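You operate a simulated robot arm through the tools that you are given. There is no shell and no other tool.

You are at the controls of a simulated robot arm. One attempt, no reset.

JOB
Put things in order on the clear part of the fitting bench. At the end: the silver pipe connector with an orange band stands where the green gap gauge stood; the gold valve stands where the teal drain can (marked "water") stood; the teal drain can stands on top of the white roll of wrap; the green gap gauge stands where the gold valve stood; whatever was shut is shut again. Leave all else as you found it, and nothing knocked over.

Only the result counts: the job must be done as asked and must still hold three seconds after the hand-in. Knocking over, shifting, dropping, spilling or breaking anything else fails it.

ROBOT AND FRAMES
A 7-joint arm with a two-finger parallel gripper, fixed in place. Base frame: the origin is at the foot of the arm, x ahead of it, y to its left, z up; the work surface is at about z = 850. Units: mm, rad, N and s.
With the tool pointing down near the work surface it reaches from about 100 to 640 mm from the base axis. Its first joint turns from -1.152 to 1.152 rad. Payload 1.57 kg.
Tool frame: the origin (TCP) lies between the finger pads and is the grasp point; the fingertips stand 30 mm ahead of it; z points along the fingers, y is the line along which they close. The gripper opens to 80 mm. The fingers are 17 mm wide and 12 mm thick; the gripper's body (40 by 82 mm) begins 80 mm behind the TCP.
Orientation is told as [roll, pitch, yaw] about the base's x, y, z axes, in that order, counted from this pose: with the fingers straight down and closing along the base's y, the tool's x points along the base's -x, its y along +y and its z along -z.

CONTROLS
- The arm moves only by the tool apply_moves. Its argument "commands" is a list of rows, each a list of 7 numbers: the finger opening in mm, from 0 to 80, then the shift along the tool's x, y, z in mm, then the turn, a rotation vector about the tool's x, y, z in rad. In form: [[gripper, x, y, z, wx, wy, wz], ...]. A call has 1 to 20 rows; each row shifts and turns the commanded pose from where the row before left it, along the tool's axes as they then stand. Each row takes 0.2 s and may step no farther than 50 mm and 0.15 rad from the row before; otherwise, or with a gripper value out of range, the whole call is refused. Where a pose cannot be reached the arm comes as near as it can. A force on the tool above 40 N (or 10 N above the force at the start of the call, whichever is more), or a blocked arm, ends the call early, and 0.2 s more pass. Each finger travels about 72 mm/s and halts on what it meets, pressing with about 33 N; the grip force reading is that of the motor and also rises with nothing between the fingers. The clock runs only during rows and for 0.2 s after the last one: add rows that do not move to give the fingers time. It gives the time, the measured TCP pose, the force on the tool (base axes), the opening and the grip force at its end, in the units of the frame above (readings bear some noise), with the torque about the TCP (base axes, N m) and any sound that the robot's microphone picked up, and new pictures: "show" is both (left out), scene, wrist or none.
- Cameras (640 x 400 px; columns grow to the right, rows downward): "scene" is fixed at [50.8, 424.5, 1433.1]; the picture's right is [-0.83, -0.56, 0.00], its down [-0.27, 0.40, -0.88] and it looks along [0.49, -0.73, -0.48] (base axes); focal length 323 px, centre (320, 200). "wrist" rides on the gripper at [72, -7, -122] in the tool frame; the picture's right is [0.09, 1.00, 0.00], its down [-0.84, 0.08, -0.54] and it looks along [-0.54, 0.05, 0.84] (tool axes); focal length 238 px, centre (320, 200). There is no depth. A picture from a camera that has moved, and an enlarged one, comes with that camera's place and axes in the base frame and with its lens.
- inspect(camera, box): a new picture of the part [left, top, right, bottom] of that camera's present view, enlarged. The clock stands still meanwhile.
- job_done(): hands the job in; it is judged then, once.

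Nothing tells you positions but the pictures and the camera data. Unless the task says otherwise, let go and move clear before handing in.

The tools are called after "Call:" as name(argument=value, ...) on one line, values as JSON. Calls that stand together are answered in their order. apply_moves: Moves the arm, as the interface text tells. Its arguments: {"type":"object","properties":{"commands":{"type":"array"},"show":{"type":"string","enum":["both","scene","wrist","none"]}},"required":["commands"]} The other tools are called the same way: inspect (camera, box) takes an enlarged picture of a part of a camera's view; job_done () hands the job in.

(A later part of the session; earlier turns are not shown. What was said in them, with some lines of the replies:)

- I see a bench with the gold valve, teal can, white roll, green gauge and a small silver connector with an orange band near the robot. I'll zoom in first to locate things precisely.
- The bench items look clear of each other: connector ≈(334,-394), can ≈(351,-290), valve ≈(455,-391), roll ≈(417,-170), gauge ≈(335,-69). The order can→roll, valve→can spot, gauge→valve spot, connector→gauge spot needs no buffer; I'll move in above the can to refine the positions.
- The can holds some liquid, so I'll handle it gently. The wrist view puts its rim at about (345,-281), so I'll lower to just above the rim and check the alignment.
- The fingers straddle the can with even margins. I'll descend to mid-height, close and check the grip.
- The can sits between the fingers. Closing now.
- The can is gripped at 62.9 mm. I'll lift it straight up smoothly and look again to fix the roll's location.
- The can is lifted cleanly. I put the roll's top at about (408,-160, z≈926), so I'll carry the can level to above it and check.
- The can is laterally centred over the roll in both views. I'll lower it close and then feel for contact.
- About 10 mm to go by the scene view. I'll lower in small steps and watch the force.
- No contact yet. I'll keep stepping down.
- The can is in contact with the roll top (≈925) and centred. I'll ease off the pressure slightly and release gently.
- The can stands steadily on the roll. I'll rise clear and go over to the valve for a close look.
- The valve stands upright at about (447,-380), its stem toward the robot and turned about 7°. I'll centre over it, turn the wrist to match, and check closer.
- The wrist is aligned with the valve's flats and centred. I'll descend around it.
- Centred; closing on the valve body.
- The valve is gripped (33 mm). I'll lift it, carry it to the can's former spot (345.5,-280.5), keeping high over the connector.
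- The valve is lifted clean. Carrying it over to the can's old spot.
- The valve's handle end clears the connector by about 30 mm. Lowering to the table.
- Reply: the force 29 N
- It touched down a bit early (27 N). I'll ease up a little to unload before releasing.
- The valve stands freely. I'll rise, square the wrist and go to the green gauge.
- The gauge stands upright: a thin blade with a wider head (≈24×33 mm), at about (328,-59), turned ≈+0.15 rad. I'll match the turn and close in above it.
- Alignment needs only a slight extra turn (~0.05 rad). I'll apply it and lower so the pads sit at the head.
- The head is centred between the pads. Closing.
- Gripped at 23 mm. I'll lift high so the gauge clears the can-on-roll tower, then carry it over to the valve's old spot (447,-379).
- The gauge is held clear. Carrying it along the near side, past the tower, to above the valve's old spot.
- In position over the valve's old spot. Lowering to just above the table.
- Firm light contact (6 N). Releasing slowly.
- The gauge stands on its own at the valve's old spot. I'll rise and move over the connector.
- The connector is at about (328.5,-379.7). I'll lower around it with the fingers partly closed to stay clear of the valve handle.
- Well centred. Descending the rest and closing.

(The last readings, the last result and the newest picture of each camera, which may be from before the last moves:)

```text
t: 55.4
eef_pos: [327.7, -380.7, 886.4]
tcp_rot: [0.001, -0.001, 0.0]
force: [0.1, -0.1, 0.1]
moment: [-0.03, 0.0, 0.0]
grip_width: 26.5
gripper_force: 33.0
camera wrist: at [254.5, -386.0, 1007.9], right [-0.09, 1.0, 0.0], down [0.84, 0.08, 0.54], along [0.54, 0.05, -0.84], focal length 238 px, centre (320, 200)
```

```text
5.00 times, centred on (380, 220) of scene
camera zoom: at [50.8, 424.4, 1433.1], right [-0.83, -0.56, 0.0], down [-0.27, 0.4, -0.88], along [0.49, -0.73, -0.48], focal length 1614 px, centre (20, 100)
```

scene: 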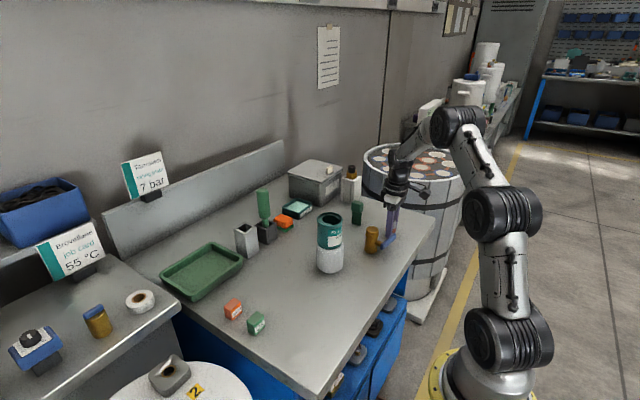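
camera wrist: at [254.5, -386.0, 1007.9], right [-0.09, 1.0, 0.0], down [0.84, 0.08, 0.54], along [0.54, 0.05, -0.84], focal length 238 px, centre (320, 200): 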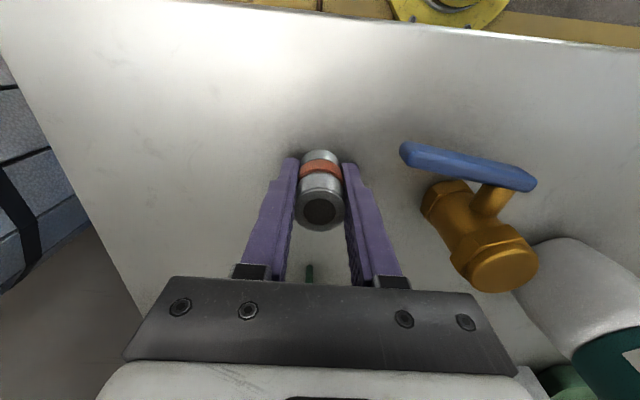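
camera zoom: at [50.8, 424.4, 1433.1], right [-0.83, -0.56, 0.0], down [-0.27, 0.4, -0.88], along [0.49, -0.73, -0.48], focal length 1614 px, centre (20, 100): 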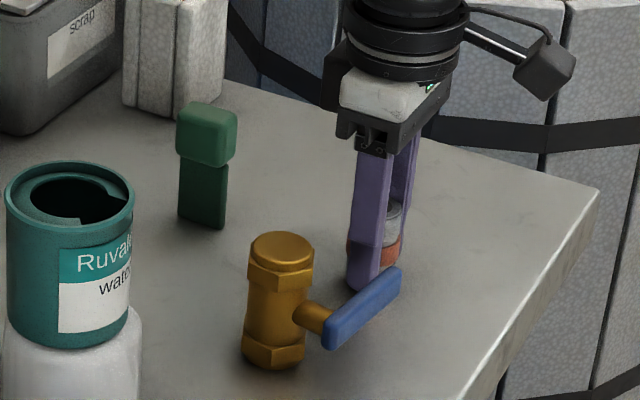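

Gripped at 26.5 mm. I'll lift well above the valve and carry it along x≈329 to the gauge's old spot (329.7,-60).

Call:
apply_moves(commands=[[20, 0, 0, -8, 0, 0, 0], [20, 0, 0, -20, 0, 0, 0], [20, 0, 0, -32, 0, 0, 0], [20, 0, 0, -32, 0, 0, 0], [20, 0, 0, -20, 0, 0, 0], [20, 0, 0, -8, 0, 0, 0], [20, 0, 0, 0, 0, 0, 0]], show="both")

Call:
inspect(camera="scene", box=[340, 160, 420, 260])

```text
t: 57.0
eef_pos: [328.1, -380.9, 1007.2]
tcp_rot: [0.001, 0.001, 0.0]
force: [0.6, 0.0, -0.4]
moment: [-0.03, -0.01, 0.03]
grip_width: 26.0
gripper_force: 32.8
camera wrist: at [254.5, -386.0, 1128.5], right [-0.09, 1.0, 0.0], down [0.84, 0.08, 0.54], along [0.54, 0.05, -0.84], focal length 238 px, centre (320, 200)
```

scene: 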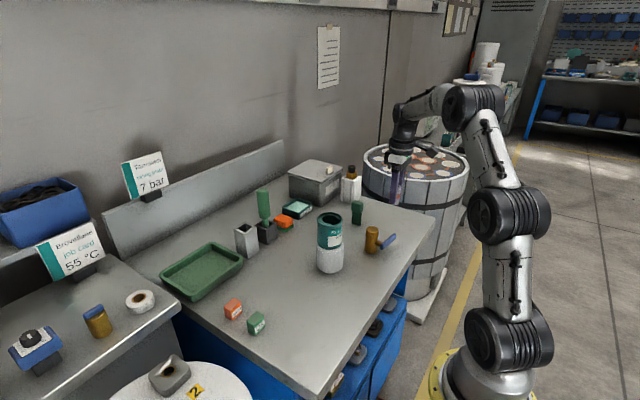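
wrist: 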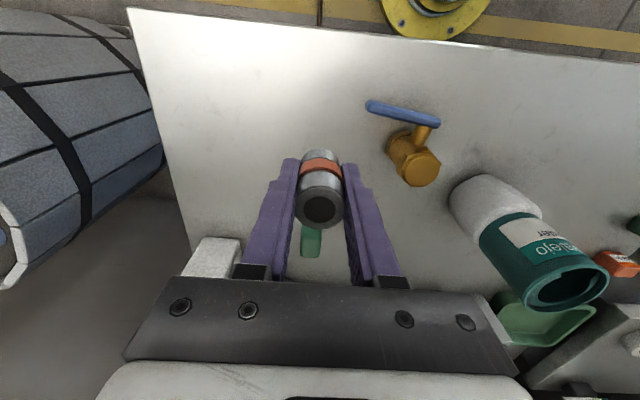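

```text
4.00 times, centred on (380, 210) of scene
camera zoom: at [50.8, 424.4, 1433.1], right [-0.83, -0.56, 0.0], down [-0.27, 0.4, -0.88], along [0.49, -0.73, -0.48], focal length 1291 px, centre (80, 160)
```

zoom: 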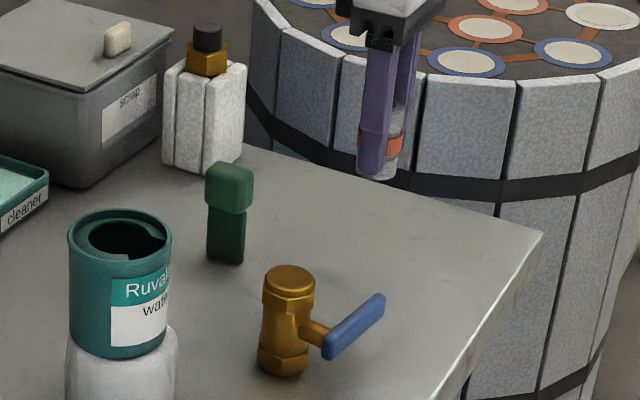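

Call:
apply_moves(commands=[[20, 0, 15, 0, 0, 0, 0], [20, 0, 30, 0, 0, 0, 0], [20, 0, 40, 0, 0, 0, 0], [20, 0, 45, 0, 0, 0, 0], [20, 0, 45, 0, 0, 0, 0], [20, -2, 45, 0, 0, 0, 0], [20, 0, 40, 0, 0, 0, 0], [20, 0, 32, 0, 0, 0, 0], [20, 0, 20, 0, 0, 0, 0], [20, 0, 7.3, 0, 0, 0, 0], [20, 0, 0, 0, 0, 0, 0]], show="both")

```text
t: 59.4
eef_pos: [330.1, -61.5, 1006.8]
tcp_rot: [0.0, 0.001, 0.001]
force: [0.8, -0.4, -0.2]
moment: [0.02, 0.03, 0.01]
grip_width: 25.9
gripper_force: 33.3
camera wrist: at [256.5, -66.5, 1127.6], right [-0.09, 1.0, 0.0], down [0.84, 0.08, 0.54], along [0.54, 0.05, -0.84], focal length 238 px, centre (320, 200)
```

scene: 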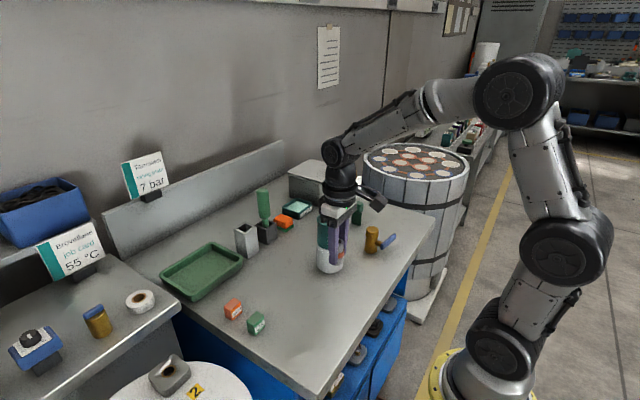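
wrist: 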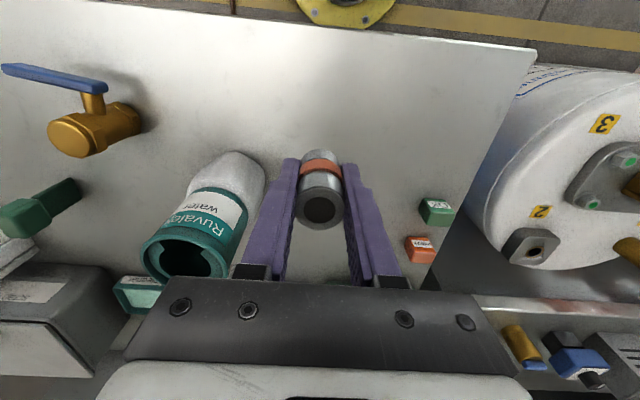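

Above the gauge's old spot. Lowering to near the table.

Call:
apply_moves(commands=[[20, 0, 0, 12, 0, 0, 0], [20, 0, 0, 25, 0, 0, 0], [20, 0, 0, 30, 0, 0, 0], [20, 0, 0, 25, 0, 0, 0], [20, 0, 0, 14, 0, 0, 0], [20, 0, 0, 8, 0, 0, 0], [20, 0, 0, 0, 0, 0, 0]], show="both")

Call:
apply_moves(commands=[[20, 0, 0, 1, 0, 0, 0], [20, 0, 0, 1, 0, 0, 0], [20, 0, 0, 0, 0, 0, 0]], show="none")

Call:
inspect(camera="scene", box=[290, 220, 380, 310])

```text
t: 61.0
eef_pos: [329.2, -61.3, 893.2]
tcp_rot: [-0.001, 0.0, 0.001]
force: [-0.4, -1.0, -0.3]
moment: [0.0, -0.02, 0.02]
grip_width: 26.1
gripper_force: 33.1
camera wrist: at [256.1, -66.7, 1014.3], right [-0.09, 1.0, 0.0], down [0.84, 0.08, 0.54], along [0.54, 0.05, -0.84], focal length 238 px, centre (320, 200)
```

scene: 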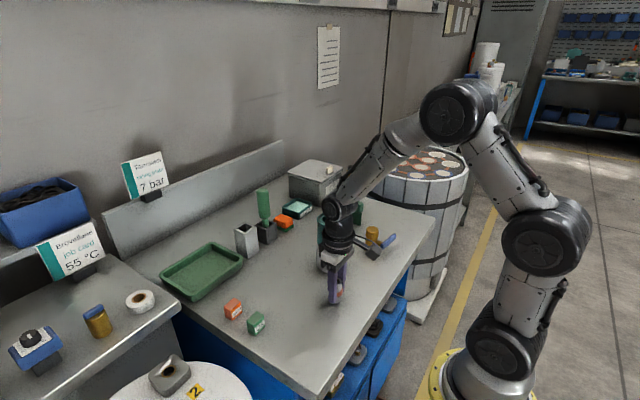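
wrist: 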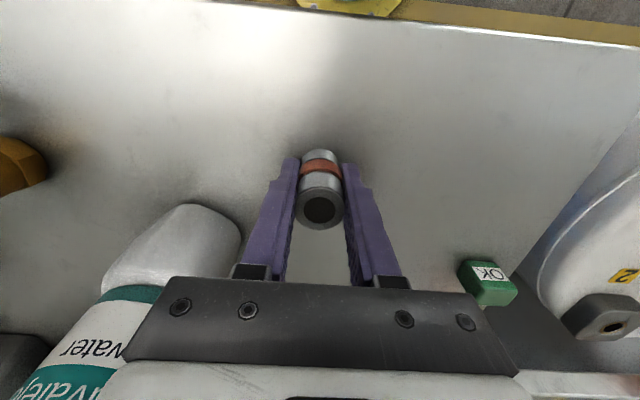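

```text
t: 61.8
eef_pos: [328.6, -61.0, 892.0]
tcp_rot: [0.001, 0.001, -0.002]
force: [-0.3, -0.4, -0.4]
moment: [-0.01, 0.02, -0.02]
grip_width: 26.0
gripper_force: 33.1
```

```text
4.44 times, centred on (335, 265) of scene
camera zoom: at [50.8, 424.4, 1433.1], right [-0.83, -0.56, 0.0], down [-0.27, 0.4, -0.88], along [0.49, -0.73, -0.48], focal length 1434 px, centre (253, -89)
```

zoom: 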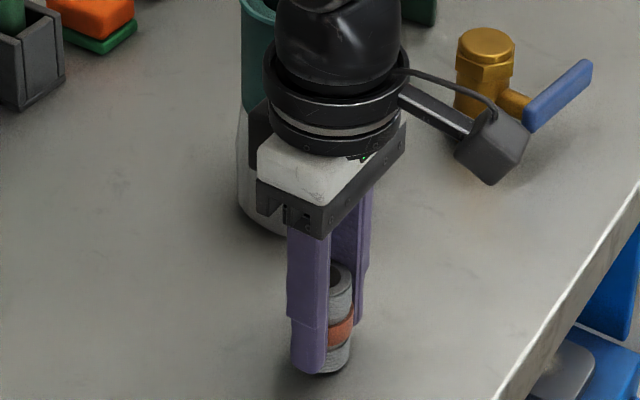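

Call:
apply_moves(commands=[[20, 0, 0, 1, 0, 0, 0], [20, 0, 0, 0, 0, 0, 0]], show="none")

Call:
apply_moves(commands=[[20, 0, 0, 0.8, 0, 0, 0], [20, 0, 0, 0, 0, 0, 0]], show="none")

Call:
apply_moves(commands=[[20, 0, 0, 0.7, 0, 0, 0], [20, 0, 0, 0, 0, 0, 0]], show="none")

```text
t: 62.4
eef_pos: [329.2, -61.4, 890.5]
tcp_rot: [0.0, -0.003, 0.0]
force: [-0.1, -1.1, -1.4]
moment: [0.01, 0.01, -0.03]
grip_width: 25.7
gripper_force: 33.3
```

```text
t: 63.0
eef_pos: [328.9, -61.1, 888.4]
tcp_rot: [0.0, 0.001, -0.001]
force: [-0.8, -1.0, -0.8]
moment: [0.0, -0.01, 0.02]
grip_width: 25.9
gripper_force: 32.9
```

```text
t: 63.6
eef_pos: [329.3, -61.5, 887.8]
tcp_rot: [0.0, 0.0, 0.001]
force: [-0.4, 0.6, 0.1]
moment: [-0.02, 0.02, 0.02]
grip_width: 26.1
gripper_force: 33.0
```

Call:
apply_moves(commands=[[20, 0, 0, 0.6, 0, 0, 0], [20, 0, 0, 0, 0, 0, 0]], show="none")

Call:
apply_moves(commands=[[20, 0, 0, 0.5, 0, 0, 0], [20, 0, 0, 0, 0, 0, 0]], show="none")

```text
t: 64.2
eef_pos: [329.3, -61.0, 889.0]
tcp_rot: [0.0, 0.0, -0.001]
force: [-4.4, -1.1, 9.6]
moment: [0.01, 0.18, 0.02]
grip_width: 25.9
gripper_force: 32.8
```

```text
t: 64.8
eef_pos: [330.0, -60.3, 887.7]
tcp_rot: [0.0, -0.003, 0.0]
force: [-5.9, 0.3, 19.8]
moment: [0.02, 0.2, 0.03]
grip_width: 26.2
gripper_force: 32.6
```

Solid contact. Easing off slightly and releasing.

Call:
apply_moves(commands=[[20, 0, 0, -0.6, 0, 0, 0], [20, 0, 0, -0.1, 0, 0, 0], [26, 0, 0, 0, 0, 0, 0], [28, 0, 0, 0, 0, 0, 0], [32, 0, 0, 0, 0, 0, 0], [40, 0, 0, 0, 0, 0, 0], [50, 0, 0, 0, 0, 0, 0], [54, 0, 0, 0, 0, 0, 0]], show="both")

Call:
inspect(camera="scene", box=[290, 220, 380, 310])

```text
t: 66.6
eef_pos: [329.3, -59.2, 888.3]
tcp_rot: [0.0, -0.001, 0.002]
force: [-0.9, 0.2, -0.2]
moment: [-0.01, 0.01, -0.03]
grip_width: 53.9
gripper_force: 0.1
camera wrist: at [256.1, -66.4, 1009.4], right [-0.09, 1.0, 0.0], down [0.84, 0.08, 0.54], along [0.54, 0.05, -0.84], focal length 238 px, centre (320, 200)
```

scene: 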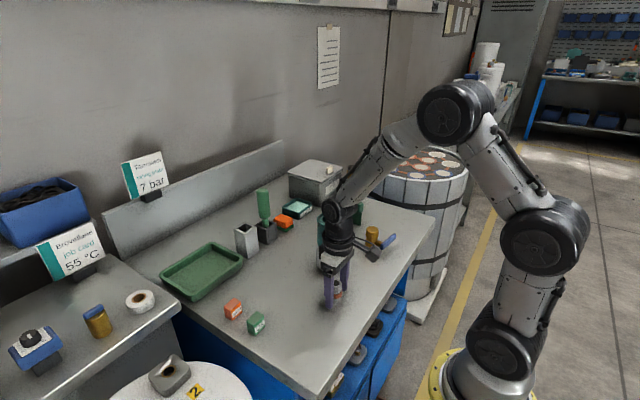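
wrist: 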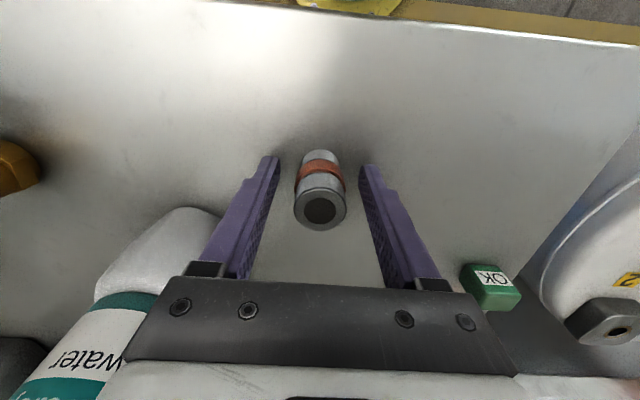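

```text
4.44 times, centred on (335, 265) of scene
camera zoom: at [50.8, 424.5, 1433.1], right [-0.83, -0.56, 0.0], down [-0.27, 0.4, -0.88], along [0.49, -0.73, -0.48], focal length 1434 px, centre (253, -89)
```

zoom: 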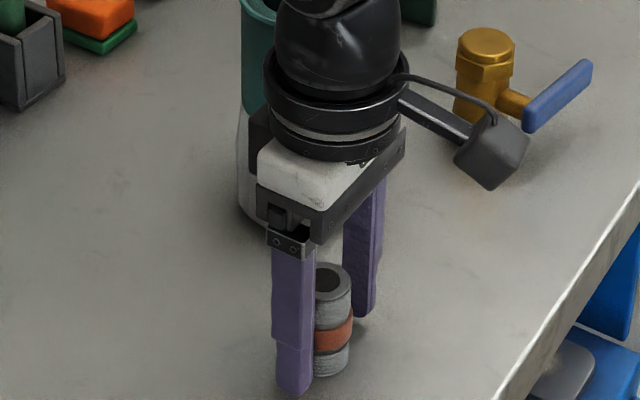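

The connector stands free. I'll rise straight up, back off to the starting area at height, and inspect the result.

Call:
apply_moves(commands=[[54, 0, 0, -20, 0, 0, 0], [54, 0, 0, -40, 0, 0, 0], [60, 0, 0, -45, 0, 0, 0], [80, 0, 0, -45, 0, 0, 0], [80, 0, 0, -45, 0, 0, 0], [80, 0, 0, -40, 0, 0, 0], [80, 10, -30, -20, 0, 0, 0], [80, 10, -40, 0, 0, 0, 0], [80, 10, -45, 0, 0, 0, 0], [80, 10, -45, 0, 0, 0, 0], [80, 10, -45, 0, 0, 0, 0], [80, 0, -30, 0, 0, 0, 0], [80, 0, 0, 0, 0, 0, 0]], show="both")

Call:
inspect(camera="scene", box=[280, 160, 430, 310])

Call:
inspect(camera="wrist", box=[160, 40, 560, 290])

Call:
inspect(camera="scene", box=[150, 150, 350, 350])

```text
t: 69.4
eef_pos: [280.1, -296.5, 1143.1]
tcp_rot: [0.0, -0.001, 0.0]
force: [0.2, 0.5, -0.5]
moment: [0.02, 0.0, 0.02]
grip_width: 80.1
gripper_force: 0.0
camera wrist: at [206.8, -302.0, 1263.8], right [-0.09, 1.0, 0.0], down [0.84, 0.08, 0.54], along [0.54, 0.05, -0.84], focal length 238 px, centre (320, 200)
```

scene: 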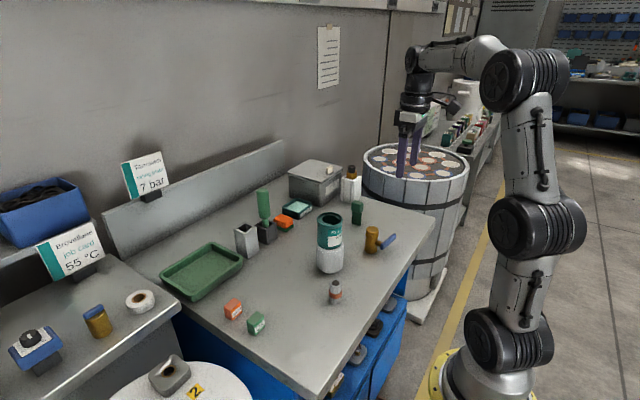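
wrist: 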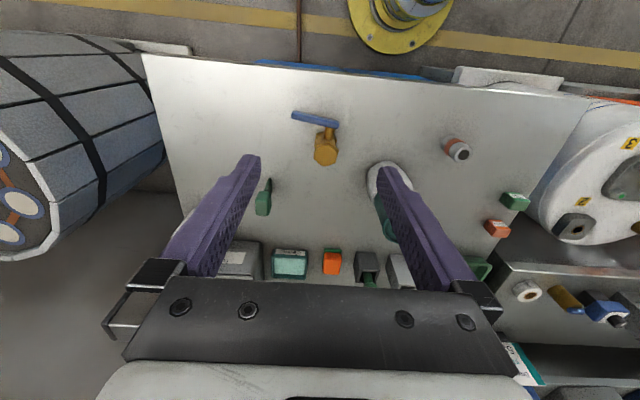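

```text
2.67 times, centred on (355, 235) of scene
camera zoom: at [50.8, 424.4, 1433.1], right [-0.83, -0.56, 0.0], down [-0.27, 0.4, -0.88], along [0.49, -0.73, -0.48], focal length 861 px, centre (227, 107)
```

zoom: 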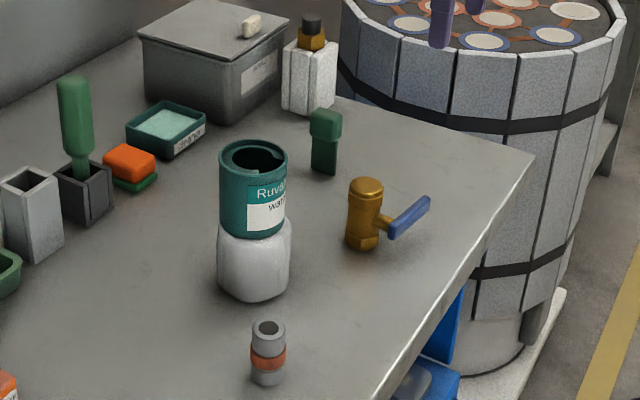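

```text
1.60 times, centred on (360, 165) of wrist
camera zoom: at [206.8, -302.0, 1263.8], right [-0.09, 1.0, 0.0], down [0.84, 0.08, 0.54], along [0.54, 0.05, -0.84], focal length 381 px, centre (256, 256)
```

zoom: 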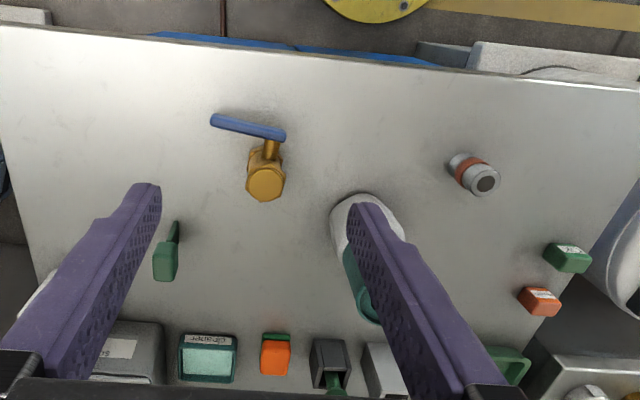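

```text
2.00 times, centred on (250, 250) of scene
camera zoom: at [50.8, 424.4, 1433.1], right [-0.83, -0.56, 0.0], down [-0.27, 0.4, -0.88], along [0.49, -0.73, -0.48], focal length 646 px, centre (460, 100)
```

zoom: 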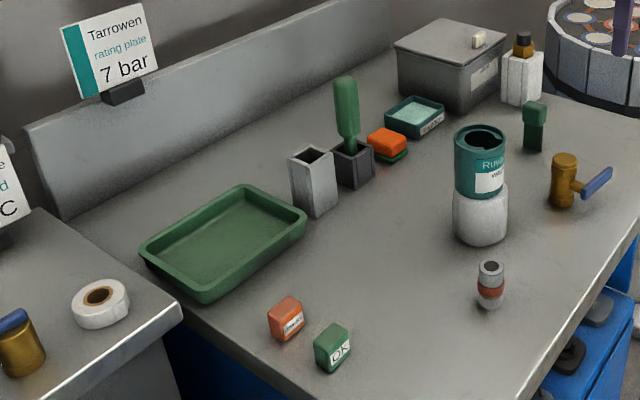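

The can is on the roll, the valve is on the can's old spot, the gauge is on the valve's and the connector is on the gauge's. All of them stand upright, the box is still shut, the other items look unmoved, and the arm is clear, so I'm handing in.

Call:
job_done()

```text
The job is handed in.
```

The job is handed in. In my last check pictures, each item stood upright in its new place:

- **Teal drain can:** on top of the white roll, centred to within a few millimetres. It appears to hold some liquid; I kept it upright and saw no spill.
- **Gold valve:** where the can stood.
- **Green gap gauge:** where the valve stood, turned about 0.23 rad (13°) from how it first stood.
- **Silver connector with the orange band:** where the gauge stood.

I didn't need to open anything, and the lidded box is still shut. The other items on the bench look unmoved. The gripper is empty and the arm is clear above the bench.
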